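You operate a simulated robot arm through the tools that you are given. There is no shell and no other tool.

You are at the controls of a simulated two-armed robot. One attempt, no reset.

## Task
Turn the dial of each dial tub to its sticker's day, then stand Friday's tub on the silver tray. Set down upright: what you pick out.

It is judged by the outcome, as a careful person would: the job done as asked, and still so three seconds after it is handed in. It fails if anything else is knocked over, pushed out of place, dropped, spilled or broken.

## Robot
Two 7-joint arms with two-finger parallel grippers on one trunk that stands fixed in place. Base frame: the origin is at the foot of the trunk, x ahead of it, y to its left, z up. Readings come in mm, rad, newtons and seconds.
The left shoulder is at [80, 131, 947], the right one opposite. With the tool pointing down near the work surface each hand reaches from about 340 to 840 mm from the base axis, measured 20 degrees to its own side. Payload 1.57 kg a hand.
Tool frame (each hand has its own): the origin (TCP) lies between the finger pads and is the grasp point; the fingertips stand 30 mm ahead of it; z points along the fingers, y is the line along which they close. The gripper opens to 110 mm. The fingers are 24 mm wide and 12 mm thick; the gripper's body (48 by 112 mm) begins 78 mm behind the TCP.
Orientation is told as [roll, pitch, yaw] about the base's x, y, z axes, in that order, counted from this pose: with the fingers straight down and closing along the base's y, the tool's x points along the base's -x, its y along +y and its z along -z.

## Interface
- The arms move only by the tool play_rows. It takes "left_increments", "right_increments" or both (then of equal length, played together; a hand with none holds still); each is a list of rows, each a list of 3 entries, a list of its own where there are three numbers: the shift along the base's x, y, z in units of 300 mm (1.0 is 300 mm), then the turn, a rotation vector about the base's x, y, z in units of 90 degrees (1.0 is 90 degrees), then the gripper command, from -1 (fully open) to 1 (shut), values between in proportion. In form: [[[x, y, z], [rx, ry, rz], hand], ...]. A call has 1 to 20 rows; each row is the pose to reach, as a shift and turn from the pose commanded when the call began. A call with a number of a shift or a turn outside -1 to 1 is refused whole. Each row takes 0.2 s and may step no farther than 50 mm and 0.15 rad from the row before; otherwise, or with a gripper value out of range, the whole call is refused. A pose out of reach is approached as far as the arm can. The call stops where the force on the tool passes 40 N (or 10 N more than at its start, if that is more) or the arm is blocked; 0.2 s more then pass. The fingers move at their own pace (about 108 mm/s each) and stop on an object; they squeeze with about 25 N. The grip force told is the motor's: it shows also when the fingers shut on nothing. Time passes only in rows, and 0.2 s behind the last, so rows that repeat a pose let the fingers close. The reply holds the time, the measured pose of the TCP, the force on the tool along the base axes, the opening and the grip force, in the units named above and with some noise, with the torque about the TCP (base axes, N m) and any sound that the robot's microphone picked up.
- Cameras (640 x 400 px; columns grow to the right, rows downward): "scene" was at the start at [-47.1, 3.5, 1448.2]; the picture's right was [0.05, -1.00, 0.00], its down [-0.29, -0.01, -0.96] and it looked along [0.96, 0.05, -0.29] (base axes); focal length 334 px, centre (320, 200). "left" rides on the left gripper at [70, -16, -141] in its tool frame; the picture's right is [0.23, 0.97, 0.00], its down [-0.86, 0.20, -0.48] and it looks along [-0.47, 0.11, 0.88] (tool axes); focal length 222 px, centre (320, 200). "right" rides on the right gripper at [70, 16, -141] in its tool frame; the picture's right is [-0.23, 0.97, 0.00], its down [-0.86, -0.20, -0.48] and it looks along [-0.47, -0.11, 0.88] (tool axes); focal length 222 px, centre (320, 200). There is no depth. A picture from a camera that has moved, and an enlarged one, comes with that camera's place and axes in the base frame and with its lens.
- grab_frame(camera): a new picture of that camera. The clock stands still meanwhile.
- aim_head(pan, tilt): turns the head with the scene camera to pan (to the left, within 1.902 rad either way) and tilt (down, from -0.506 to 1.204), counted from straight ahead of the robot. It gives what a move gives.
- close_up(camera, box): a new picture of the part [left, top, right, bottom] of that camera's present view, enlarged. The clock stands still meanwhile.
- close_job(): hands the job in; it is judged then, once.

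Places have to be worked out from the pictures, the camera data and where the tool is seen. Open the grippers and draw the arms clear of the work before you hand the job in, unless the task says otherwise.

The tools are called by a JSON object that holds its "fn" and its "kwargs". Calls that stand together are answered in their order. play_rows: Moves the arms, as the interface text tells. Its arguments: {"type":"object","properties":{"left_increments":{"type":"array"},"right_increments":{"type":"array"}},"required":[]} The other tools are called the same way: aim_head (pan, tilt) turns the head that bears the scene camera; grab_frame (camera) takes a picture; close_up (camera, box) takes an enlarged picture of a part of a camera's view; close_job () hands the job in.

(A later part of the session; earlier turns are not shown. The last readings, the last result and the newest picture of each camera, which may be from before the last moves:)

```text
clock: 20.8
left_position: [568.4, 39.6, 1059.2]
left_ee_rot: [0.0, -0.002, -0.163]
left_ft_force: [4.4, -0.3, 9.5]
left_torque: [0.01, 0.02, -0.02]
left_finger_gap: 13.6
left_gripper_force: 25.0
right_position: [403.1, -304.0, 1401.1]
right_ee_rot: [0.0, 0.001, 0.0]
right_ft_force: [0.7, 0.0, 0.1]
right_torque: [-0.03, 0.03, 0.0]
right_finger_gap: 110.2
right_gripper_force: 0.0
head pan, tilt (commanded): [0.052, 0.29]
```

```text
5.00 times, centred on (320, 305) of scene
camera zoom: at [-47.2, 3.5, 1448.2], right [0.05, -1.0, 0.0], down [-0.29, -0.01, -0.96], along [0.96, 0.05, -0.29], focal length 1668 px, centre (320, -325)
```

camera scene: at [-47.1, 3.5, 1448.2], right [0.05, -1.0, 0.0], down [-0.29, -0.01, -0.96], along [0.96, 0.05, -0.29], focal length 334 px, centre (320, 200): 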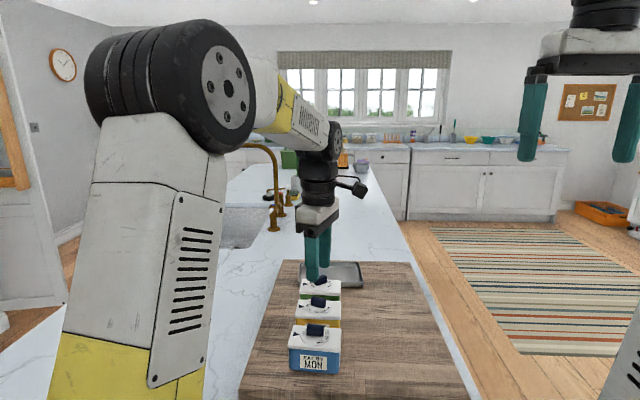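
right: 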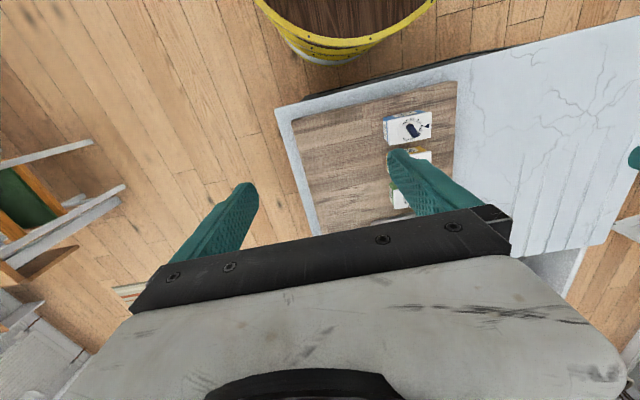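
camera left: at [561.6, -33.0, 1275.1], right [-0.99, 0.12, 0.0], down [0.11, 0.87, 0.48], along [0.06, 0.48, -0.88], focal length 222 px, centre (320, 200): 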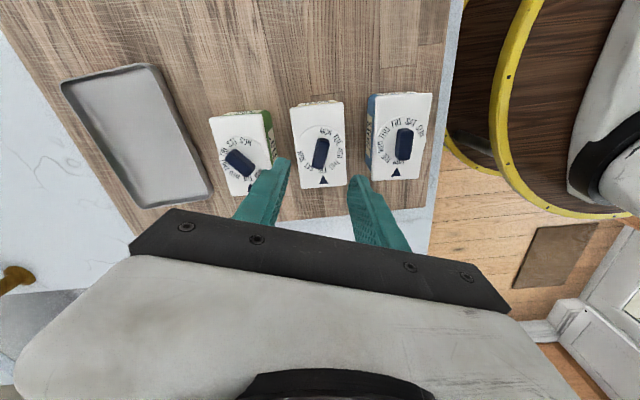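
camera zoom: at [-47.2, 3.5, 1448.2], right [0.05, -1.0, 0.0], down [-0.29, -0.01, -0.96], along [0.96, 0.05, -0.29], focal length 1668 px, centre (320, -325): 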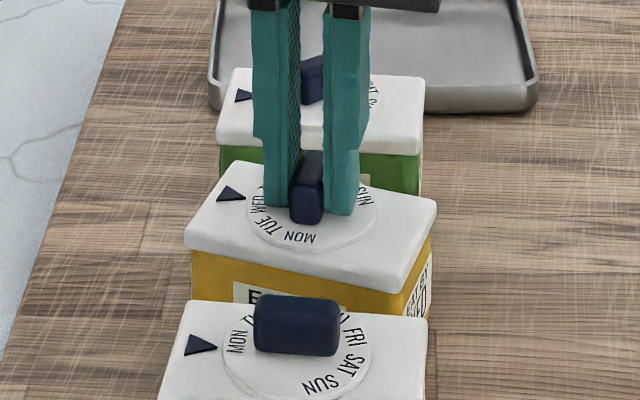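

The yellow tub itself turned about 16° clockwise along with its dial, and there is now 9.5 N of upward force on the tool. WED is still about 20° short relative to the arrow. I let it settle one moment and read forces before going on.

{"fn": "play_rows", "kwargs": {"left_increments": [[[0, 0, 0], [0, 0, 0], 1], [[0, 0, 0], [0, 0, 0], 1]]}}

{"fn": "close_up", "kwargs": {"camera": "scene", "box": [285, 285, 350, 335]}}

```text
clock: 21.4
left_position: [568.9, 40.2, 1058.8]
left_ee_rot: [0.001, -0.001, -0.161]
left_ft_force: [5.2, 0.3, 12.1]
left_torque: [0.03, 0.0, -0.01]
left_finger_gap: 13.6
left_gripper_force: 24.8
right_position: [403.0, -303.3, 1400.1]
right_ee_rot: [-0.001, 0.0, 0.0]
right_ft_force: [-0.6, 0.2, -0.1]
right_torque: [-0.01, 0.01, -0.01]
right_finger_gap: 110.1
right_gripper_force: 0.1
head pan, tilt (commanded): [0.052, 0.29]
```

```text
8.00 times, centred on (318, 310) of scene
camera zoom: at [-47.2, 3.5, 1448.2], right [0.05, -1.0, 0.0], down [-0.29, -0.01, -0.96], along [0.96, 0.05, -0.29], focal length 2668 px, centre (340, -680)
```

zoom: 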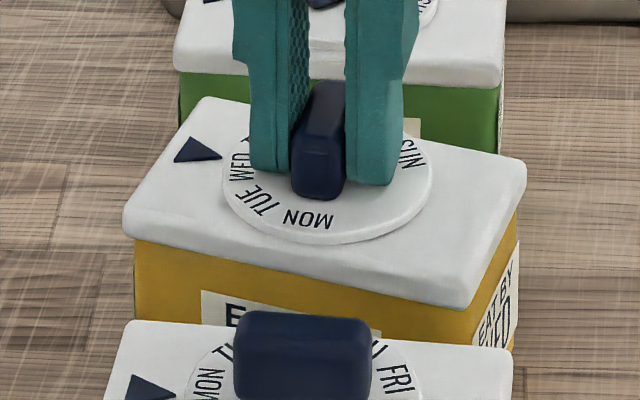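

The hand presses down with about 12 N, with tub and dial still. I turn another 8° slowly to see whether dial or tub moves.

{"fn": "play_rows", "kwargs": {"left_increments": [[[0, 0, 0], [0, 0, -0.03], 1], [[0, 0, 0], [0, 0, -0.06], 1], [[0, 0, 0], [0, 0, -0.09], 1], [[0, 0, 0], [0, 0, -0.09], 1]]}}

{"fn": "close_up", "kwargs": {"camera": "scene", "box": [285, 285, 350, 335]}}

{"fn": "close_up", "kwargs": {"camera": "left", "box": [260, 110, 390, 230]}}

```text
clock: 22.4
left_position: [570.4, 39.6, 1059.0]
left_ee_rot: [-0.001, 0.001, -0.302]
left_ft_force: [1.8, -0.4, 14.1]
left_torque: [-0.02, -0.16, -0.01]
left_finger_gap: 13.4
left_gripper_force: 25.0
right_position: [403.1, -303.1, 1399.9]
right_ee_rot: [0.0, 0.0, 0.0]
right_ft_force: [0.1, 0.8, -0.5]
right_torque: [0.03, -0.02, -0.01]
right_finger_gap: 110.0
right_gripper_force: 0.0
head pan, tilt (commanded): [0.052, 0.29]
```

```text
8.00 times, centred on (318, 310) of scene
camera zoom: at [-47.4, 3.4, 1448.2], right [0.05, -1.0, 0.0], down [-0.29, -0.01, -0.96], along [0.96, 0.05, -0.29], focal length 2668 px, centre (340, -680)
```

zoom: 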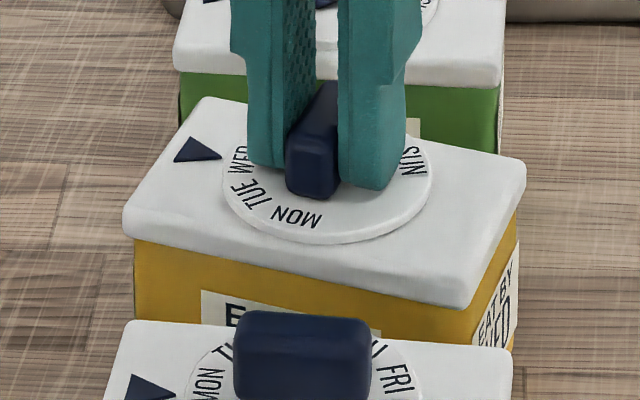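

```text
3.33 times, centred on (325, 170) of left
camera zoom: at [497.4, 44.1, 1199.5], right [0.07, 1.0, 0.0], down [0.88, -0.06, 0.48], along [0.48, -0.04, -0.88], focal length 740 px, centre (303, 300)
```

zoom: 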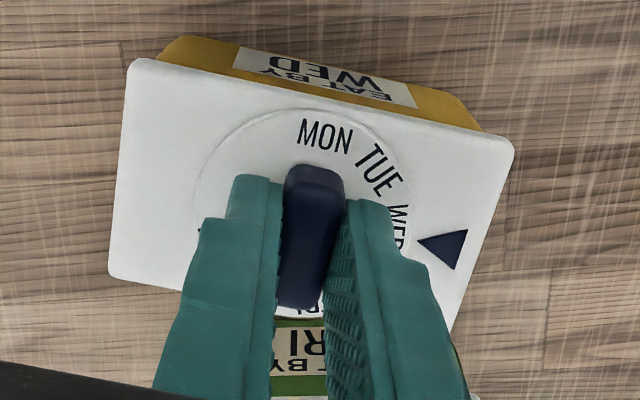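

With downward press the tub holds and only the dial turns. I turn about 12.5° more.

{"fn": "play_rows", "kwargs": {"left_increments": [[[0, 0, 0], [0, 0, -0.04], 1], [[0, 0, 0], [0, 0, -0.08], 1], [[0, 0, 0], [0, 0, -0.12], 1], [[0, 0, 0], [0, 0, -0.139], 1], [[0, 0, 0], [0, 0, -0.139], 1]]}}

{"fn": "close_up", "kwargs": {"camera": "scene", "box": [285, 285, 350, 335]}}

{"fn": "close_up", "kwargs": {"camera": "left", "box": [260, 110, 390, 230]}}

```text
clock: 23.6
left_position: [569.4, 40.9, 1057.7]
left_ee_rot: [0.001, 0.002, -0.522]
left_ft_force: [3.7, -3.0, 10.2]
left_torque: [-0.13, -0.16, 0.02]
left_finger_gap: 13.5
left_gripper_force: 24.3
right_position: [402.7, -303.7, 1399.6]
right_ee_rot: [0.002, 0.0, 0.0]
right_ft_force: [0.1, 0.8, 1.3]
right_torque: [0.02, -0.01, 0.01]
right_finger_gap: 109.9
right_gripper_force: 0.1
head pan, tilt (commanded): [0.052, 0.29]
```

```text
8.00 times, centred on (318, 310) of scene
camera zoom: at [-47.3, 3.3, 1448.2], right [0.05, -1.0, 0.0], down [-0.29, -0.01, -0.96], along [0.96, 0.05, -0.29], focal length 2668 px, centre (340, -680)
```

zoom: 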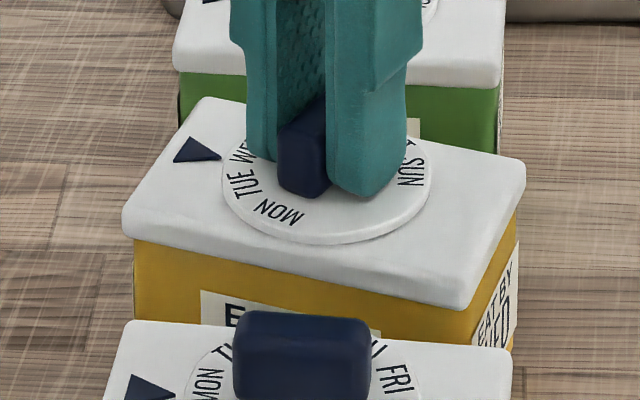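

```text
3.33 times, centred on (325, 170) of left
camera zoom: at [500.2, 59.5, 1199.5], right [0.29, 0.96, 0.0], down [0.84, -0.25, 0.48], along [0.46, -0.14, -0.88], focal length 740 px, centre (303, 300)
```

zoom: 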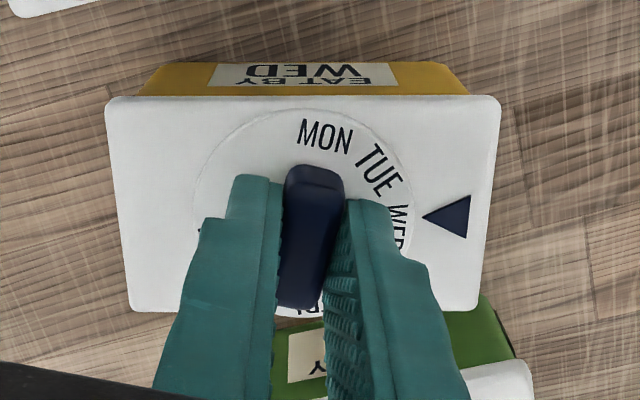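

WED now lines up with the arrow within 2–3°. I release and rise to check the dial, then correct the tub's 16° skew.

{"fn": "play_rows", "kwargs": {"left_increments": [[[0, 0, 0.003], [0, 0, 0], 0.1], [[0, 0, 0.003], [0, 0, 0], 0.1], [[0, 0, 0.1], [0, 0, 0], 0.1], [[0, 0, 0.25], [0, 0, 0], 0.1], [[0, 0, 0.3], [0, 0, 0], 0.1], [[0, 0, 0.3], [0, 0, 0], 0.1]]}}

{"fn": "close_up", "kwargs": {"camera": "scene", "box": [270, 265, 370, 345]}}

{"fn": "close_up", "kwargs": {"camera": "left", "box": [250, 80, 390, 220]}}

```text
clock: 25.0
left_position: [568.7, 40.1, 1148.8]
left_ee_rot: [-0.001, 0.0, -0.521]
left_ft_force: [0.5, -0.1, 0.3]
left_torque: [-0.01, 0.0, -0.02]
left_finger_gap: 49.5
left_gripper_force: 0.1
right_position: [402.2, -302.7, 1400.2]
right_ee_rot: [0.001, 0.0, 0.0]
right_ft_force: [-0.9, 0.3, -0.1]
right_torque: [-0.02, 0.01, 0.0]
right_finger_gap: 109.8
right_gripper_force: 0.1
head pan, tilt (commanded): [0.052, 0.29]
```

```text
5.00 times, centred on (320, 305) of scene
camera zoom: at [-47.1, 3.5, 1448.2], right [0.05, -1.0, 0.0], down [-0.29, -0.01, -0.96], along [0.96, 0.05, -0.29], focal length 1668 px, centre (320, -325)
```

zoom: 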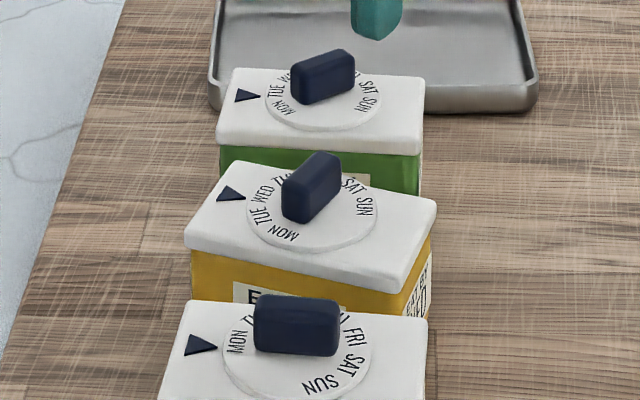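

```text
2.86 times, centred on (320, 150) of left
camera zoom: at [500.0, 59.0, 1290.1], right [0.29, 0.96, 0.0], down [0.84, -0.25, 0.48], along [0.46, -0.14, -0.88], focal length 635 px, centre (320, 343)
```

zoom: 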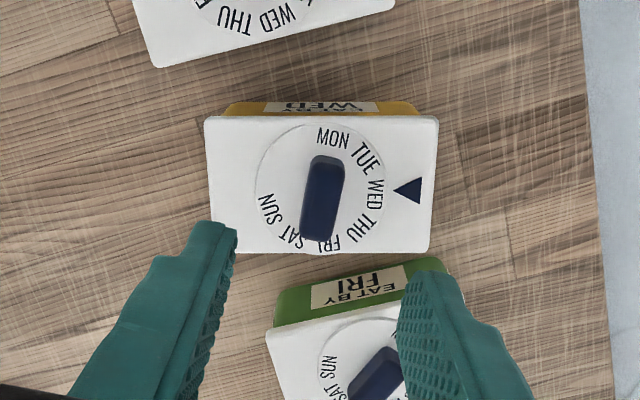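

WED is within about 2–3° of the arrow. The tub centre is unchanged at (569, 39) but it is skewed about −15.5°, so I turn the hand to straddle its short side and rotate it back square.

{"fn": "play_rows", "kwargs": {"left_increments": [[[0, 0, 0], [0, 0, -0.093], -0.2], [[0, 0, 0], [0, 0, -0.186], -0.418], [[0, 0, 0], [0, 0, -0.279], -0.418], [[0, 0, 0], [0, 0, -0.372], -0.418], [[0, 0, 0], [0, 0, -0.465], -0.418], [[0, 0, 0], [0, 0, -0.558], -0.418], [[0, 0, 0], [0, 0, -0.651], -0.418], [[0, 0, 0], [0, 0, -0.744], -0.418], [[0, 0, 0], [0, 0, -0.837], -0.418], [[0, 0, 0], [0, 0, -0.837], -0.418], [[0, 0, 0], [0, 0, -0.837], -0.418]]}}

{"fn": "grab_frame", "kwargs": {"camera": "left"}}

{"fn": "close_up", "kwargs": {"camera": "left", "box": [220, 70, 420, 220]}}

```text
clock: 27.4
left_position: [569.3, 39.9, 1147.7]
left_ee_rot: [0.001, 0.0, -1.837]
left_ft_force: [0.5, 0.4, 0.3]
left_torque: [0.0, -0.01, -0.01]
left_finger_gap: 78.2
left_gripper_force: 0.0
right_position: [403.7, -303.1, 1399.4]
right_ee_rot: [0.0, -0.001, 0.001]
right_ft_force: [-0.5, -0.3, 1.0]
right_torque: [0.0, 0.01, 0.03]
right_finger_gap: 110.1
right_gripper_force: 0.1
head pan, tilt (commanded): [0.052, 0.29]
```

```text
taken
camera left: at [570.9, 109.9, 1289.2], right [1.0, -0.04, 0.0], down [-0.03, -0.88, 0.48], along [-0.02, -0.48, -0.88], focal length 222 px, centre (320, 200)
```

left: 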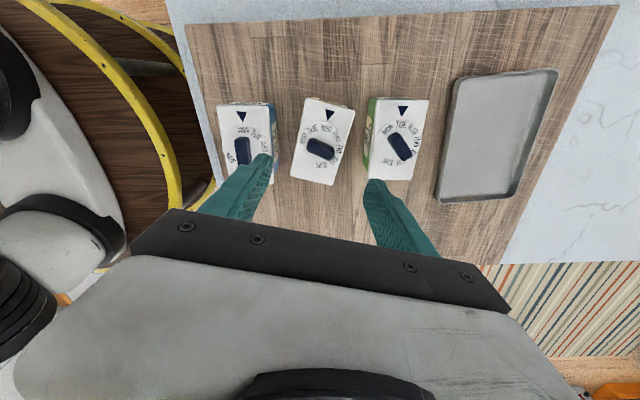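

```text
2.67 times, centred on (320, 145) of left
camera zoom: at [570.9, 109.9, 1289.2], right [1.0, -0.04, 0.0], down [-0.03, -0.88, 0.48], along [-0.02, -0.48, -0.88], focal length 592 px, centre (320, 347)
```

zoom: 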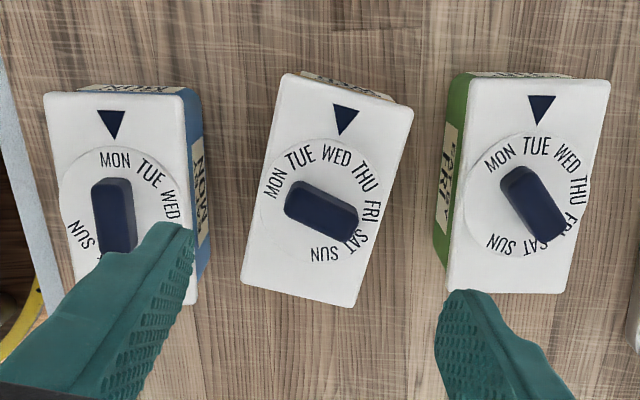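

The hand is aligned with the skewed tub, and the fingers clear both neighbours by 5–8 mm. I descend to straddle it and check before closing.

{"fn": "play_rows", "kwargs": {"left_increments": [[[0, -0.002, -0.12], [0, 0, 0], -0.418], [[0, -0.002, -0.24], [0, 0, 0], -0.418], [[0, -0.002, -0.3], [0, 0, 0], -0.418], [[0, -0.002, -0.3], [0, 0, 0], -0.418]]}}

{"fn": "close_up", "kwargs": {"camera": "left", "box": [200, 90, 440, 250]}}

{"fn": "close_up", "kwargs": {"camera": "scene", "box": [270, 260, 370, 345]}}

```text
clock: 28.4
left_position: [569.1, 38.1, 1058.8]
left_ee_rot: [-0.002, -0.001, -1.835]
left_ft_force: [0.4, 0.5, -0.5]
left_torque: [-0.05, -0.01, 0.0]
left_finger_gap: 78.0
left_gripper_force: 0.0
right_position: [403.3, -302.3, 1400.3]
right_ee_rot: [0.0, 0.0, 0.0]
right_ft_force: [-0.3, -0.2, 0.2]
right_torque: [0.0, -0.02, -0.01]
right_finger_gap: 110.0
right_gripper_force: 0.0
head pan, tilt (commanded): [0.052, 0.29]
```

```text
2.50 times, centred on (320, 170) of left
camera zoom: at [571.7, 108.6, 1198.7], right [1.0, -0.04, 0.0], down [-0.03, -0.88, 0.48], along [-0.02, -0.48, -0.88], focal length 555 px, centre (320, 275)
```

zoom: 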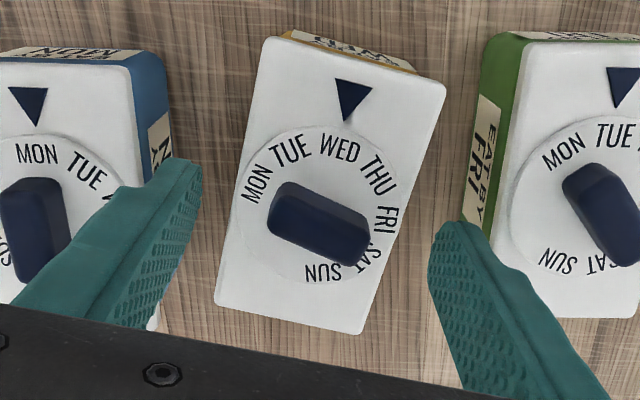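

```text
4.71 times, centred on (320, 302) of scene
camera zoom: at [-47.1, 3.5, 1448.2], right [0.05, -1.0, 0.0], down [-0.29, -0.01, -0.96], along [0.96, 0.05, -0.29], focal length 1569 px, centre (320, -282)
```

zoom: 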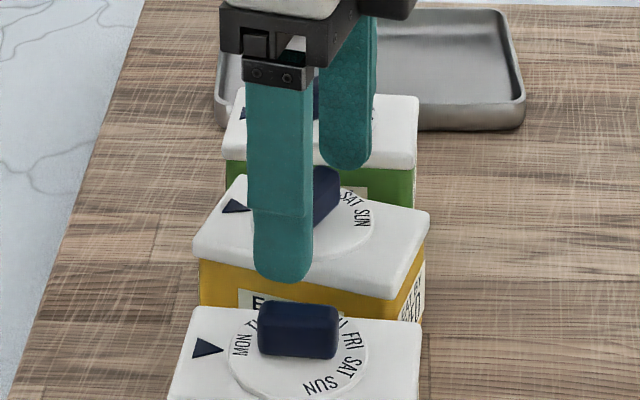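

Clearances look fine. I narrow the opening to 70 mm, then lower 36 mm and close on the tub's short sides.

{"fn": "play_rows", "kwargs": {"left_increments": [[[0, 0, 0], [0, 0, 0], -0.273], [[0, 0, -0.06], [0, 0, 0], -0.273], [[0, 0, -0.12], [0, 0, 0], -0.273], [[0, 0, -0.12], [0, 0, 0], -0.273]]}}

{"fn": "close_up", "kwargs": {"camera": "left", "box": [200, 90, 440, 250]}}

{"fn": "close_up", "kwargs": {"camera": "scene", "box": [270, 260, 370, 345]}}

```text
clock: 29.4
left_position: [567.8, 38.4, 1021.9]
left_ee_rot: [0.0, 0.0, -1.837]
left_ft_force: [0.1, -0.4, 0.3]
left_torque: [0.02, 0.01, -0.01]
left_finger_gap: 70.1
left_gripper_force: 0.0
right_position: [402.6, -302.9, 1400.3]
right_ee_rot: [-0.001, -0.001, 0.0]
right_ft_force: [-0.6, -0.1, -0.8]
right_torque: [-0.06, 0.0, -0.02]
right_finger_gap: 110.0
right_gripper_force: 0.1
head pan, tilt (commanded): [0.052, 0.29]
```

```text
2.50 times, centred on (320, 170) of left
camera zoom: at [571.2, 109.1, 1162.9], right [1.0, -0.04, 0.0], down [-0.03, -0.88, 0.48], along [-0.02, -0.48, -0.88], focal length 555 px, centre (320, 275)
```

zoom: 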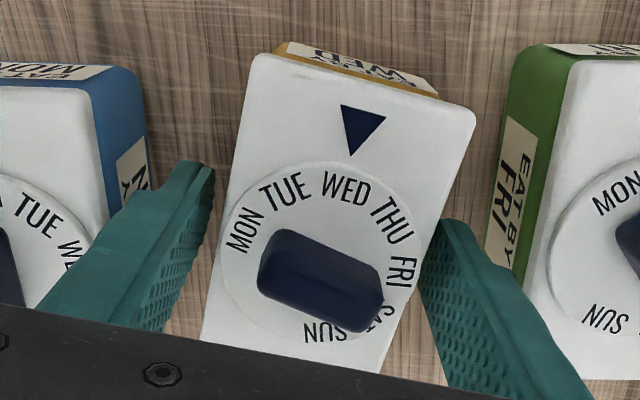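

```text
4.71 times, centred on (320, 302) of scene
camera zoom: at [-47.1, 3.5, 1448.2], right [0.05, -1.0, 0.0], down [-0.29, -0.01, -0.96], along [0.96, 0.05, -0.29], focal length 1569 px, centre (320, -282)
```

zoom: 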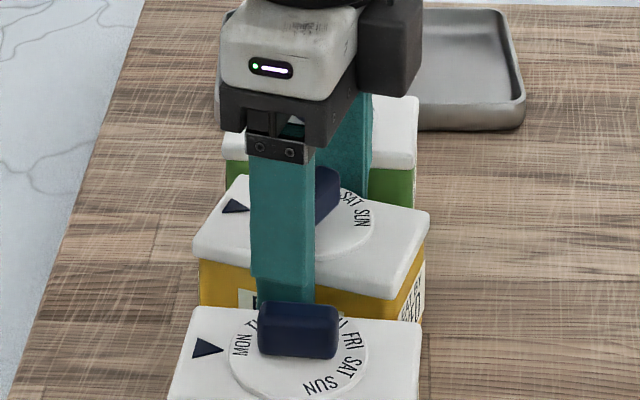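

Centred on the tub. I close gently on its sides, then rotate it back by about 14.7°.

{"fn": "play_rows", "kwargs": {"left_increments": [[[0, 0, 0], [0, 0, 0], 1], [[0, 0, 0], [0, 0, 0], 1], [[0, 0, 0], [0, 0, 0], 1]]}}

{"fn": "close_up", "kwargs": {"camera": "left", "box": [200, 90, 440, 250]}}

```text
clock: 30.2
left_position: [569.5, 38.6, 1021.6]
left_ee_rot: [-0.001, 0.002, -1.836]
left_ft_force: [-0.6, 0.7, 0.6]
left_torque: [0.02, 0.01, -0.08]
left_finger_gap: 58.1
left_gripper_force: 25.2
right_position: [403.1, -303.5, 1400.8]
right_ee_rot: [0.0, -0.001, 0.001]
right_ft_force: [-0.2, -0.2, 0.3]
right_torque: [-0.01, 0.05, 0.02]
right_finger_gap: 110.3
right_gripper_force: 0.1
head pan, tilt (commanded): [0.052, 0.29]
```

```text
2.50 times, centred on (320, 170) of left
camera zoom: at [571.2, 109.1, 1162.9], right [1.0, -0.04, 0.0], down [-0.03, -0.88, 0.48], along [-0.02, -0.48, -0.88], focal length 555 px, centre (320, 275)
```

zoom: 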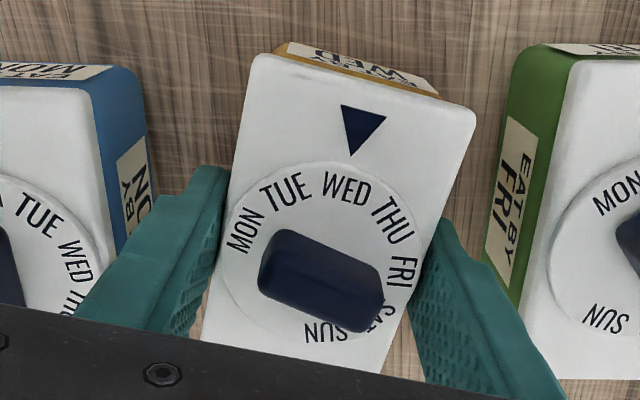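

Gripped at 58 mm without shifting. I now rotate the tub back square.

{"fn": "play_rows", "kwargs": {"left_increments": [[[0, 0, 0], [0, 0, 0.055], 1], [[0, 0, 0], [0, 0, 0.11], 1], [[0, 0, 0], [0, 0, 0.164], 1], [[0, 0, 0], [0, 0, 0.164], 1], [[0, 0, 0], [0, 0, 0.164], 1]]}}

{"fn": "close_up", "kwargs": {"camera": "left", "box": [200, 90, 440, 250]}}

{"fn": "close_up", "kwargs": {"camera": "scene", "box": [270, 260, 370, 345]}}

```text
clock: 31.4
left_position: [569.2, 39.1, 1023.0]
left_ee_rot: [0.0, 0.001, -1.578]
left_ft_force: [0.2, -0.1, 0.0]
left_torque: [-0.01, 0.01, -0.01]
left_finger_gap: 58.0
left_gripper_force: 24.8
right_position: [402.9, -303.4, 1400.3]
right_ee_rot: [-0.001, 0.001, 0.0]
right_ft_force: [0.5, 0.7, 0.1]
right_torque: [-0.04, -0.02, -0.01]
right_finger_gap: 110.0
right_gripper_force: 0.1
head pan, tilt (commanded): [0.052, 0.29]
```

```text
2.50 times, centred on (320, 170) of left
camera zoom: at [553.1, 108.4, 1163.1], right [0.98, 0.22, 0.0], down [0.19, -0.86, 0.48], along [0.1, -0.47, -0.88], focal length 555 px, centre (320, 275)
```

zoom: 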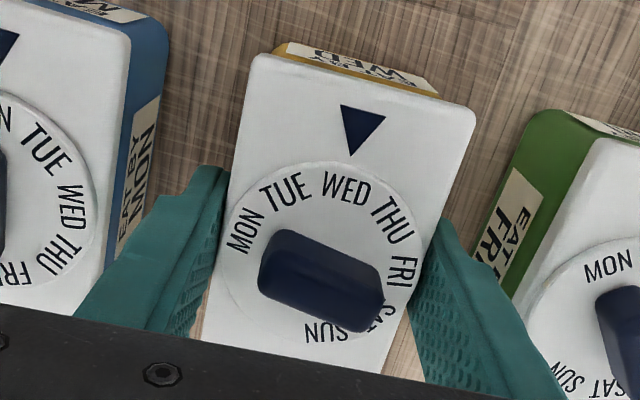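

```text
4.71 times, centred on (320, 302) of scene
camera zoom: at [-47.0, 3.5, 1448.2], right [0.05, -1.0, 0.0], down [-0.29, -0.01, -0.96], along [0.96, 0.05, -0.29], focal length 1569 px, centre (320, -282)
```

zoom: 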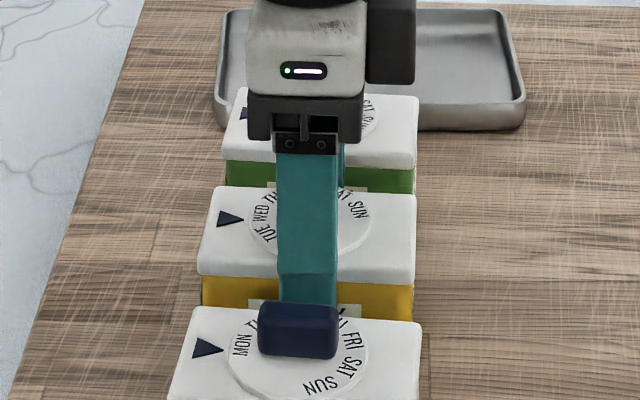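

The yellow tub is square with its neighbours again. I open to 70 mm and rise.

{"fn": "play_rows", "kwargs": {"left_increments": [[[0, 0, 0], [0, 0, 0], -0.273], [[0, 0, 0], [0, 0, 0], -0.273], [[0, 0, 0.1], [0, 0, 0], -0.273], [[0, 0, 0.22], [0, 0, 0], -0.273], [[0, 0, 0.36], [0, 0, 0], -0.1], [[0, 0, 0.42], [0, 0, 0], 0.1], [[0, 0, 0.42], [0, 0, 0], 0.1]]}}

{"fn": "close_up", "kwargs": {"camera": "scene", "box": [260, 250, 380, 380]}}

{"fn": "close_up", "kwargs": {"camera": "left", "box": [220, 70, 440, 220]}}

```text
clock: 33.0
left_position: [567.8, 40.6, 1148.6]
left_ee_rot: [0.001, 0.0, -1.578]
left_ft_force: [-0.3, -0.1, -0.1]
left_torque: [0.02, 0.04, 0.03]
left_finger_gap: 49.5
left_gripper_force: 0.1
right_position: [402.7, -303.2, 1400.7]
right_ee_rot: [0.0, 0.0, 0.0]
right_ft_force: [0.1, 0.5, 0.3]
right_torque: [0.02, -0.03, -0.02]
right_finger_gap: 110.0
right_gripper_force: 0.1
head pan, tilt (commanded): [0.052, 0.29]
```

```text
3.08 times, centred on (320, 315) of scene
camera zoom: at [-47.1, 3.5, 1448.2], right [0.05, -1.0, 0.0], down [-0.29, -0.01, -0.96], along [0.96, 0.05, -0.29], focal length 1026 px, centre (320, -154)
```

zoom: 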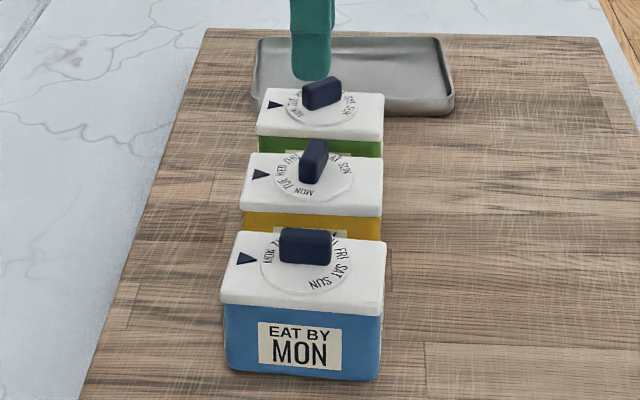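

```text
2.67 times, centred on (330, 145) of left
camera zoom: at [552.9, 109.1, 1289.5], right [0.98, 0.22, 0.0], down [0.19, -0.86, 0.48], along [0.11, -0.47, -0.88], focal length 592 px, centre (293, 347)
```

zoom: 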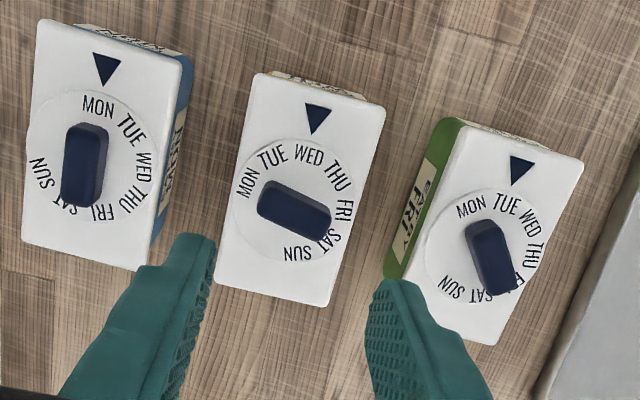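

Blue reads MON and yellow reads WED, both square. Green shows TUE at the arrow, so FRI needs +120° counter-clockwise. I move over green at about (658, 39.5) with yaw −50°.

{"fn": "play_rows", "kwargs": {"left_increments": [[[0.06, 0, 0], [0, 0, 0.09], 0.1], [[0.12, 0, 0], [0, 0, 0.18], 0.1], [[0.18, 0, 0], [0, 0, 0.27], 0.1], [[0.24, 0, -0.02], [0, 0, 0.36], 0.1], [[0.3, 0.0017, -0.043], [0, 0, 0.449], 0.1], [[0.3, 0.0017, -0.043], [0, 0, 0.449], 0.1], [[0.3, 0.0017, -0.043], [0, 0, 0.449], 0.1]]}}

{"fn": "close_up", "kwargs": {"camera": "left", "box": [260, 85, 400, 205]}}

{"fn": "grab_frame", "kwargs": {"camera": "left"}}

```text
clock: 34.6
left_position: [659.2, 40.6, 1135.8]
left_ee_rot: [0.001, 0.0, -0.873]
left_ft_force: [-0.2, -0.8, -1.0]
left_torque: [-0.01, 0.01, -0.02]
left_finger_gap: 49.6
left_gripper_force: 0.1
right_position: [403.8, -303.5, 1399.9]
right_ee_rot: [-0.001, 0.0, 0.001]
right_ft_force: [-0.5, 0.1, -0.5]
right_torque: [0.0, 0.03, 0.03]
right_finger_gap: 110.0
right_gripper_force: 0.0
head pan, tilt (commanded): [0.052, 0.29]
```

```text
3.33 times, centred on (330, 145) of left
camera zoom: at [601.6, 82.5, 1276.6], right [0.6, 0.8, 0.0], down [0.7, -0.53, 0.48], along [0.38, -0.29, -0.88], focal length 740 px, centre (287, 383)
```

zoom: 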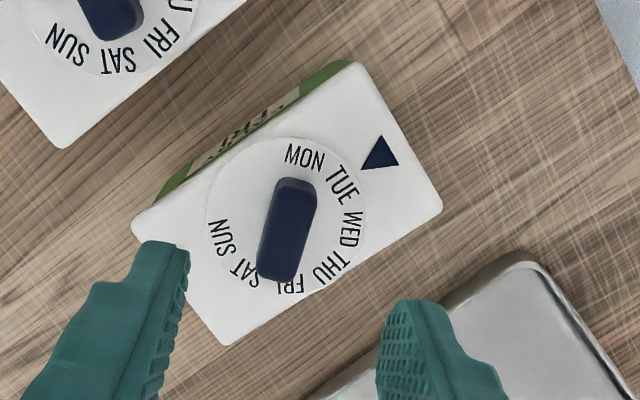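

```text
taken
camera left: at [601.6, 82.5, 1276.6], right [0.6, 0.8, 0.0], down [0.7, -0.53, 0.48], along [0.38, -0.29, -0.88], focal length 222 px, centre (320, 200)
```

left: 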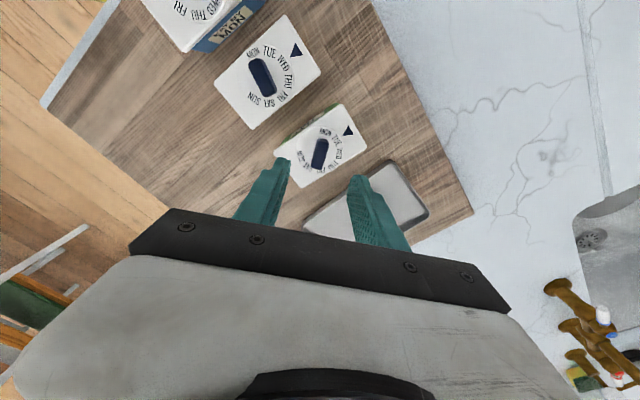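

The knob is centred and bar-aligned within about 1.5°. I descend to the green knob.

{"fn": "play_rows", "kwargs": {"left_increments": [[[0, 0, -0.12], [0, 0, 0], 0.1], [[0, 0, -0.2], [0, 0, 0], 0.1], [[0, 0, -0.245], [0, 0, 0], 0.1], [[0, 0, -0.2583], [0, 0, 0], 0.1], [[0, 0, -0.2583], [0, 0, 0], 0.1]]}}

{"fn": "close_up", "kwargs": {"camera": "left", "box": [260, 120, 380, 220]}}

{"fn": "close_up", "kwargs": {"camera": "scene", "box": [275, 245, 375, 315]}}

```text
clock: 35.8
left_position: [658.1, 40.7, 1057.5]
left_ee_rot: [0.001, 0.001, -0.873]
left_ft_force: [0.2, -0.2, 0.0]
left_torque: [0.01, 0.0, 0.0]
left_finger_gap: 49.4
left_gripper_force: 0.0
right_position: [403.4, -303.7, 1400.6]
right_ee_rot: [0.0, 0.0, 0.0]
right_ft_force: [0.9, 0.4, 0.9]
right_torque: [0.03, 0.0, -0.03]
right_finger_gap: 109.7
right_gripper_force: 0.1
head pan, tilt (commanded): [0.052, 0.29]
```

```text
4.00 times, centred on (320, 170) of left
camera zoom: at [600.6, 81.9, 1199.5], right [0.6, 0.8, 0.0], down [0.7, -0.53, 0.48], along [0.38, -0.29, -0.88], focal length 888 px, centre (320, 320)
```

zoom: 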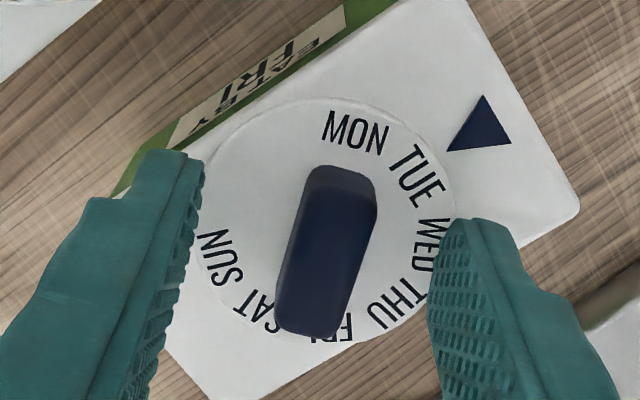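

```text
5.71 times, centred on (325, 280) of scene
camera zoom: at [-47.0, 3.5, 1448.2], right [0.05, -1.0, 0.0], down [-0.29, -0.01, -0.96], along [0.96, 0.05, -0.29], focal length 1906 px, centre (291, -257)
```

zoom: 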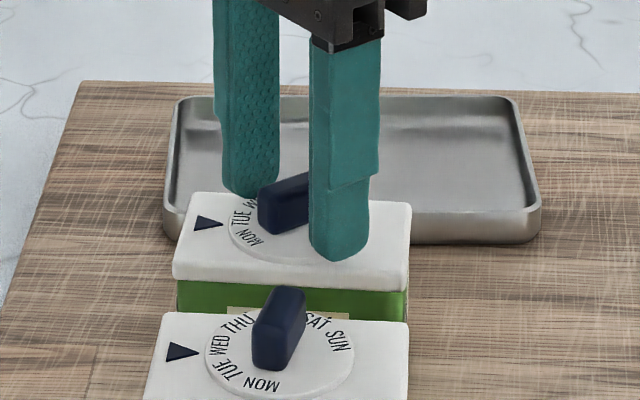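

Centred on the knob. I close on it and press down lightly by about 1.5 mm so the tub holds, then read the force.

{"fn": "play_rows", "kwargs": {"left_increments": [[[0, 0, 0], [0, 0, 0], 1], [[0, 0, 0], [0, 0, 0], 1], [[0, 0, 0], [0, 0, 0], 1], [[0, 0, -0.005], [0, 0, 0], 1], [[0, 0, -0.005], [0, 0, 0], 1]]}}

```text
clock: 37.0
left_position: [658.8, 40.2, 1060.1]
left_ee_rot: [0.002, -0.003, -0.873]
left_ft_force: [-3.6, 4.9, 15.5]
left_torque: [0.53, 0.43, 0.02]
left_finger_gap: 13.5
left_gripper_force: 24.9
right_position: [402.6, -303.0, 1399.4]
right_ee_rot: [-0.001, 0.0, 0.001]
right_ft_force: [0.2, -0.1, -0.8]
right_torque: [-0.01, -0.01, -0.01]
right_finger_gap: 109.8
right_gripper_force: 0.0
head pan, tilt (commanded): [0.052, 0.29]
```

I have 15 N of downward press. I turn counter-clockwise about 24° and check that the tub stays.

{"fn": "play_rows", "kwargs": {"left_increments": [[[0, 0, 0], [0, 0, 0.067], 1], [[0, 0, 0], [0, 0, 0.133], 1], [[0, 0, 0], [0, 0, 0.2], 1], [[0, 0, 0], [0, 0, 0.267], 1], [[0, 0, 0], [0, 0, 0.267], 1]]}}

{"fn": "close_up", "kwargs": {"camera": "scene", "box": [275, 245, 375, 315]}}

{"fn": "close_up", "kwargs": {"camera": "left", "box": [260, 120, 380, 220]}}

```text
clock: 38.2
left_position: [658.2, 40.0, 1057.4]
left_ee_rot: [0.0, -0.002, -0.452]
left_ft_force: [-6.7, 5.3, 24.0]
left_torque: [0.13, 0.16, 0.0]
left_finger_gap: 13.7
left_gripper_force: 24.6
right_position: [402.6, -302.6, 1401.4]
right_ee_rot: [0.0, 0.001, 0.001]
right_ft_force: [0.4, 0.2, -0.4]
right_torque: [0.03, -0.01, -0.01]
right_finger_gap: 110.0
right_gripper_force: 0.0
head pan, tilt (commanded): [0.052, 0.29]
```

```text
5.71 times, centred on (325, 280) of scene
camera zoom: at [-48.2, 3.7, 1448.2], right [0.05, -1.0, 0.0], down [-0.28, -0.01, -0.96], along [0.96, 0.05, -0.29], focal length 1906 px, centre (291, -257)
```

zoom: 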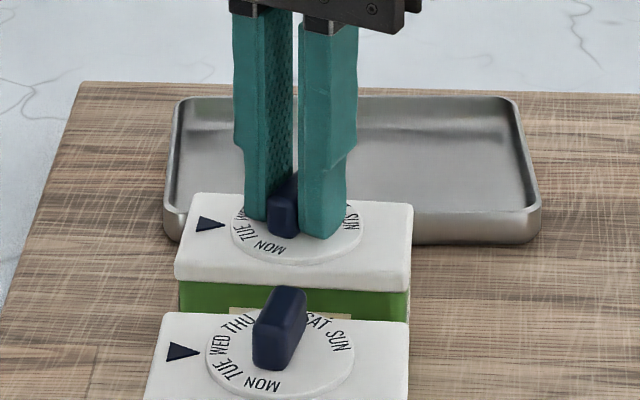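

```text
4.00 times, centred on (320, 170) of left
camera zoom: at [588.1, 54.4, 1198.5], right [0.22, 0.98, 0.0], down [0.86, -0.19, 0.48], along [0.47, -0.11, -0.88], focal length 888 px, centre (320, 320)
```

zoom: 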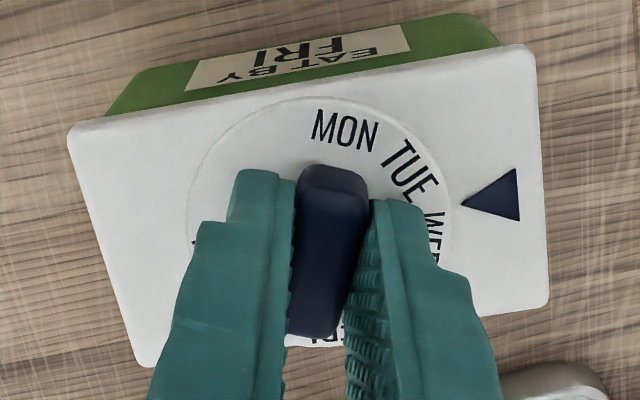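

The tub stays and only the dial turns. I ease the press by about 1 mm and continue counter-clockwise.

{"fn": "play_rows", "kwargs": {"left_increments": [[[0, 0, 0.003], [0, 0, 0.067], 1], [[0, 0, 0.003], [0, 0, 0.133], 1], [[0, 0, 0.003], [0, 0, 0.2], 1], [[0, 0, 0.003], [0, 0, 0.267], 1], [[0, 0, 0.003], [0, 0, 0.333], 1], [[0, 0, 0.003], [0, 0, 0.4], 1], [[0, 0, 0.003], [0, 0, 0.4], 1]]}}

{"fn": "close_up", "kwargs": {"camera": "scene", "box": [275, 245, 375, 315]}}

{"fn": "close_up", "kwargs": {"camera": "left", "box": [260, 120, 380, 220]}}

```text
clock: 39.8
left_position: [658.6, 38.7, 1058.8]
left_ee_rot: [0.0, 0.0, 0.174]
left_ft_force: [-6.6, -5.0, 14.5]
left_torque: [-0.1, 0.08, -0.04]
left_finger_gap: 13.5
left_gripper_force: 24.5
right_position: [402.5, -303.7, 1400.0]
right_ee_rot: [0.001, 0.0, 0.001]
right_ft_force: [-0.2, 0.7, -0.2]
right_torque: [0.04, -0.03, 0.04]
right_finger_gap: 110.0
right_gripper_force: 0.0
head pan, tilt (commanded): [0.052, 0.29]
```

```text
5.71 times, centred on (325, 280) of scene
camera zoom: at [-47.9, 3.2, 1448.2], right [0.05, -1.0, 0.0], down [-0.29, -0.01, -0.96], along [0.96, 0.05, -0.29], focal length 1906 px, centre (291, -257)
```

zoom: 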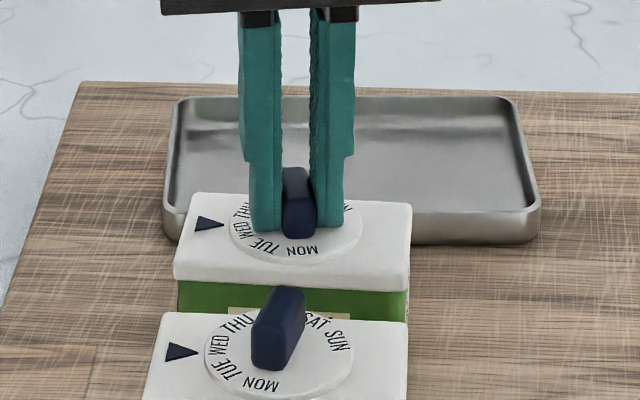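

```text
4.00 times, centred on (320, 170) of left
camera zoom: at [592.4, 9.6, 1198.7], right [-0.39, 0.92, 0.0], down [0.81, 0.35, 0.48], along [0.44, 0.19, -0.88], focal length 888 px, centre (320, 320)
```

zoom: 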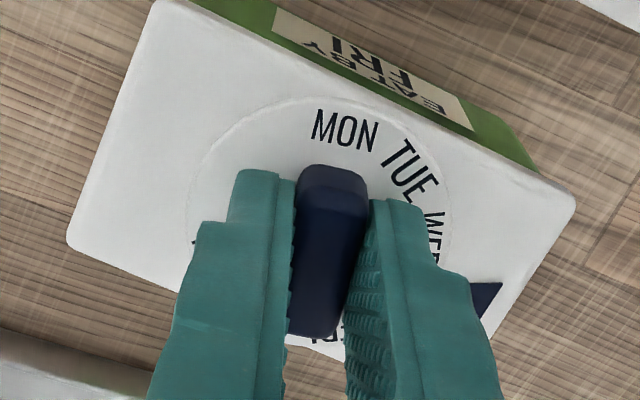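

The tub is still square and the yaw is +10°. I turn the remaining 60°.

{"fn": "play_rows", "kwargs": {"left_increments": [[[0, 0, 0], [0, 0, 0.067], 1], [[0, 0, 0], [0, 0, 0.133], 1], [[0, 0, 0], [0, 0, 0.2], 1], [[0, 0, 0], [0, 0, 0.267], 1], [[0, 0, 0], [0, 0, 0.333], 1], [[0, 0, 0], [0, 0, 0.4], 1], [[0, 0, 0], [0, 0, 0.467], 1], [[0, 0, 0], [0, 0, 0.533], 1], [[0, 0, 0], [0, 0, 0.6], 1], [[0, 0, 0], [0, 0, 0.66], 1], [[0, 0, 0], [0, 0, 0.66], 1]]}}

{"fn": "close_up", "kwargs": {"camera": "scene", "box": [275, 245, 375, 315]}}

{"fn": "close_up", "kwargs": {"camera": "left", "box": [260, 120, 380, 220]}}

```text
clock: 42.2
left_position: [660.0, 40.5, 1057.8]
left_ee_rot: [0.0, 0.001, 1.212]
left_ft_force: [2.7, -1.8, 5.6]
left_torque: [0.15, -0.18, -0.01]
left_finger_gap: 13.8
left_gripper_force: 24.9
right_position: [401.8, -302.7, 1400.3]
right_ee_rot: [0.0, -0.001, -0.001]
right_ft_force: [-0.3, 0.1, 0.7]
right_torque: [0.01, -0.04, 0.02]
right_finger_gap: 110.0
right_gripper_force: 0.0
head pan, tilt (commanded): [0.052, 0.29]
```

```text
5.71 times, centred on (325, 280) of scene
camera zoom: at [-47.1, 3.4, 1448.2], right [0.05, -1.0, 0.0], down [-0.29, -0.01, -0.96], along [0.96, 0.05, -0.29], focal length 1906 px, centre (291, -257)
```

zoom: 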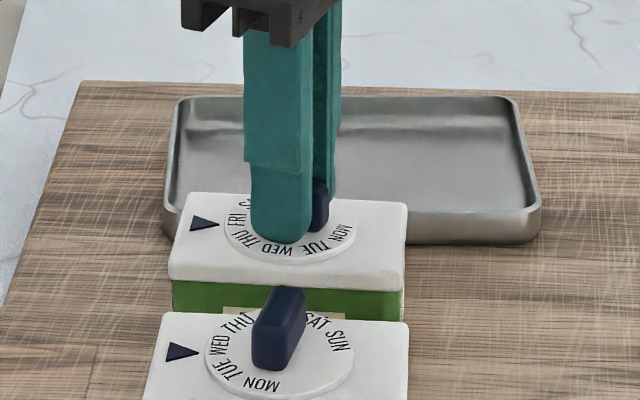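

```text
4.00 times, centred on (320, 170) of left
camera zoom: at [650.0, -31.9, 1198.6], right [-0.99, 0.13, 0.0], down [0.11, 0.87, 0.48], along [0.06, 0.47, -0.88], focal length 888 px, centre (320, 320)
```

zoom: 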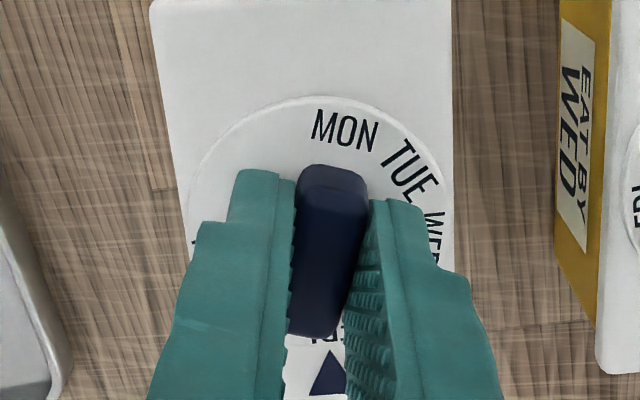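

FRI is at the arrow and the tub is square. I release and rise to verify.

{"fn": "play_rows", "kwargs": {"left_increments": [[[0, 0, 0.002], [0, 0, 0], 0.1], [[0, 0, 0.002], [0, 0, 0], 0.1], [[0, 0, 0.1], [0, 0, 0], 0.1], [[0, 0, 0.25], [0, 0, 0], 0.1], [[0, 0, 0.3], [0, 0, 0], 0.1], [[0, 0, 0.3], [0, 0, 0], 0.1]]}}

{"fn": "close_up", "kwargs": {"camera": "scene", "box": [275, 245, 375, 315]}}

{"fn": "close_up", "kwargs": {"camera": "left", "box": [260, 85, 390, 205]}}

{"fn": "grab_frame", "kwargs": {"camera": "left"}}

```text
clock: 43.6
left_position: [659.6, 40.3, 1149.7]
left_ee_rot: [-0.002, 0.001, 1.211]
left_ft_force: [-0.1, -0.4, -0.2]
left_torque: [0.0, -0.01, -0.03]
left_finger_gap: 49.4
left_gripper_force: 0.1
right_position: [402.9, -302.8, 1401.6]
right_ee_rot: [0.0, 0.0, -0.001]
right_ft_force: [-0.5, 0.0, -0.1]
right_torque: [0.0, -0.02, 0.01]
right_finger_gap: 110.3
right_gripper_force: 0.0
head pan, tilt (commanded): [0.052, 0.29]
```

```text
5.71 times, centred on (325, 280) of scene
camera zoom: at [-47.1, 3.5, 1448.2], right [0.05, -1.0, 0.0], down [-0.29, -0.01, -0.96], along [0.96, 0.05, -0.29], focal length 1906 px, centre (291, -257)
```

zoom: 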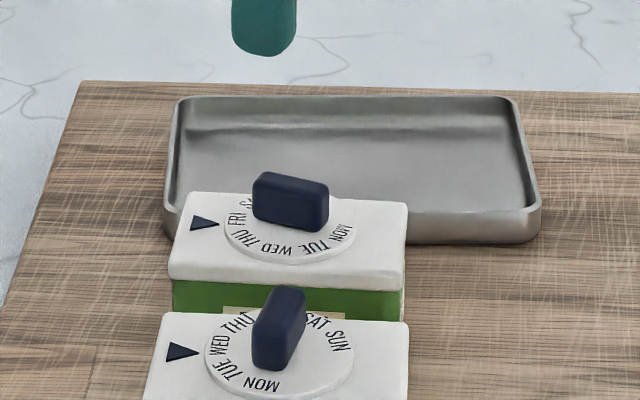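

```text
3.33 times, centred on (325, 145) of left
camera zoom: at [649.6, -32.5, 1290.9], right [-0.99, 0.13, 0.0], down [0.11, 0.87, 0.48], along [0.06, 0.47, -0.88], focal length 740 px, centre (303, 383)
```

zoom: 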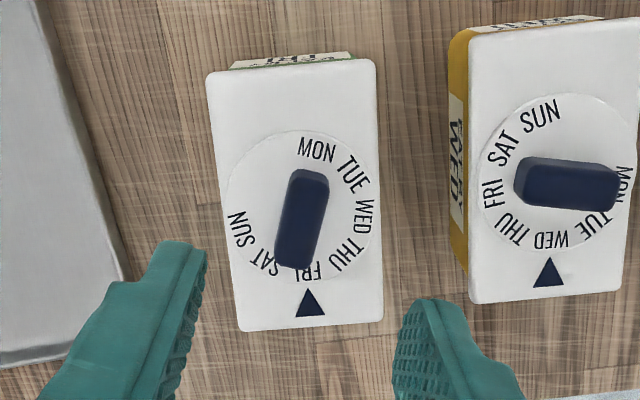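

```text
taken
camera left: at [649.6, -32.5, 1290.9], right [-0.99, 0.13, 0.0], down [0.11, 0.87, 0.48], along [0.06, 0.47, -0.88], focal length 222 px, centre (320, 200)
```

left: 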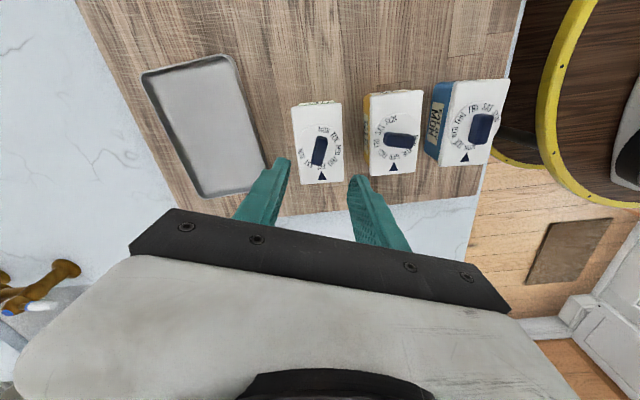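

FRI is at the arrow on green, and yellow and blue remain right. Next I turn the hand to about +89° and open to 74 mm to straddle green's short sides for lifting.

{"fn": "play_rows", "kwargs": {"left_increments": [[[0, 0, 0], [0, 0, 0.075], -0.1], [[0, 0, 0], [0, 0, 0.15], -0.345], [[0, 0, 0], [0, 0, 0.218], -0.345], [[0, 0, 0], [0, 0, 0.218], -0.345], [[0, 0, -0.1], [0, 0, 0.218], -0.345], [[0, 0, -0.2], [0, 0, 0.218], -0.345], [[0, 0, -0.28], [0, 0, 0.218], -0.345], [[0, 0, -0.28], [0, 0, 0.218], -0.345]]}}

{"fn": "close_up", "kwargs": {"camera": "left", "box": [200, 90, 440, 250]}}

{"fn": "close_up", "kwargs": {"camera": "scene", "box": [275, 235, 375, 315]}}

```text
clock: 45.4
left_position: [660.2, 40.4, 1061.0]
left_ee_rot: [0.0, 0.0, 1.551]
left_ft_force: [-0.2, 0.0, 0.5]
left_torque: [0.04, -0.01, 0.02]
left_finger_gap: 74.1
left_gripper_force: 0.1
right_position: [401.5, -302.4, 1400.3]
right_ee_rot: [0.001, 0.001, 0.0]
right_ft_force: [0.2, 0.0, 1.0]
right_torque: [0.02, -0.01, -0.01]
right_finger_gap: 109.9
right_gripper_force: 0.1
head pan, tilt (commanded): [0.052, 0.29]
```

```text
2.50 times, centred on (320, 170) of left
camera zoom: at [674.7, -30.7, 1203.1], right [-0.98, -0.21, 0.0], down [-0.18, 0.86, 0.48], along [-0.1, 0.47, -0.88], focal length 555 px, centre (320, 275)
```

zoom: 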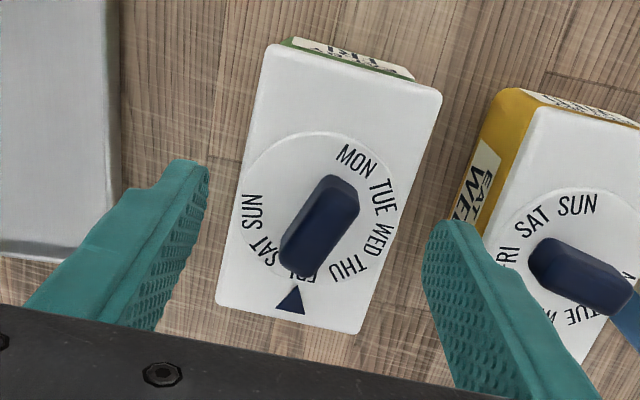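

```text
5.00 times, centred on (325, 275) of scene
camera zoom: at [-47.0, 3.5, 1448.2], right [0.05, -1.0, 0.0], down [-0.29, -0.01, -0.96], along [0.96, 0.05, -0.29], focal length 1668 px, centre (295, -175)
```

zoom: 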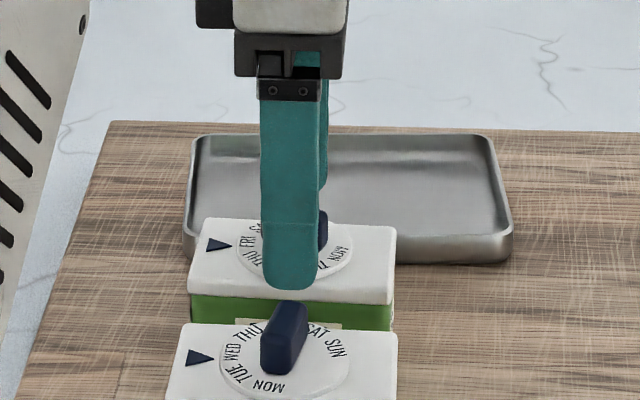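

Both fingers clear their neighbours by about 10 mm. I lower 41 mm to grip height and close on the green tub.

{"fn": "play_rows", "kwargs": {"left_increments": [[[0, 0, -0.07], [0, 0, 0], -0.345], [[0, 0, -0.137], [0, 0, 0], -0.345], [[0, 0, -0.137], [0, 0, 0], -0.345], [[0, 0, -0.137], [0, 0, 0], 1], [[0, 0, -0.137], [0, 0, 0], 1], [[0, 0, -0.137], [0, 0, 0], 1]]}}

{"fn": "close_up", "kwargs": {"camera": "left", "box": [200, 90, 440, 250]}}

{"fn": "close_up", "kwargs": {"camera": "scene", "box": [275, 235, 375, 315]}}

```text
clock: 46.8
left_position: [658.8, 40.4, 1022.8]
left_ee_rot: [0.0, 0.0, 1.554]
left_ft_force: [0.6, -0.3, -0.1]
left_torque: [0.0, -0.04, 0.01]
left_finger_gap: 58.3
left_gripper_force: 24.9
right_position: [402.5, -303.0, 1400.2]
right_ee_rot: [0.0, -0.001, 0.0]
right_ft_force: [0.4, -0.3, 0.1]
right_torque: [-0.01, 0.01, 0.03]
right_finger_gap: 109.8
right_gripper_force: 0.1
head pan, tilt (commanded): [0.052, 0.29]
```

```text
2.50 times, centred on (320, 170) of left
camera zoom: at [674.4, -30.8, 1162.6], right [-0.98, -0.21, 0.0], down [-0.18, 0.86, 0.48], along [-0.1, 0.47, -0.88], focal length 555 px, centre (320, 275)
```

zoom: 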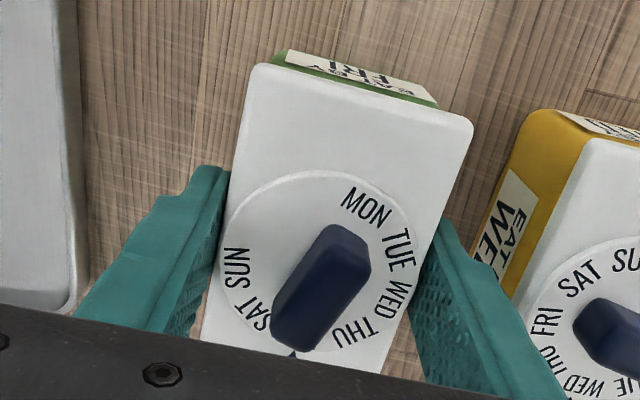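

```text
5.00 times, centred on (325, 275) of scene
camera zoom: at [-46.9, 3.5, 1448.2], right [0.05, -1.0, 0.0], down [-0.29, -0.01, -0.96], along [0.96, 0.05, -0.29], focal length 1668 px, centre (295, -175)
```

zoom: 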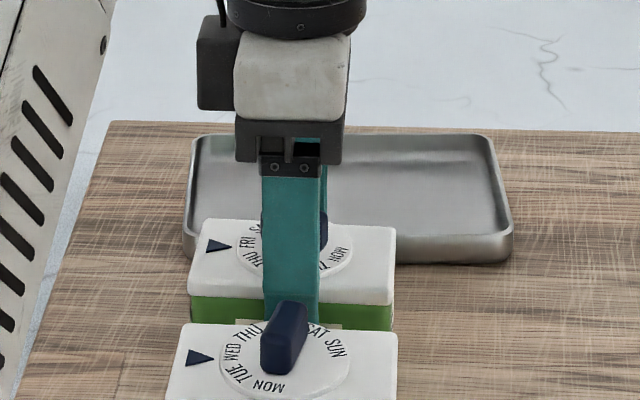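

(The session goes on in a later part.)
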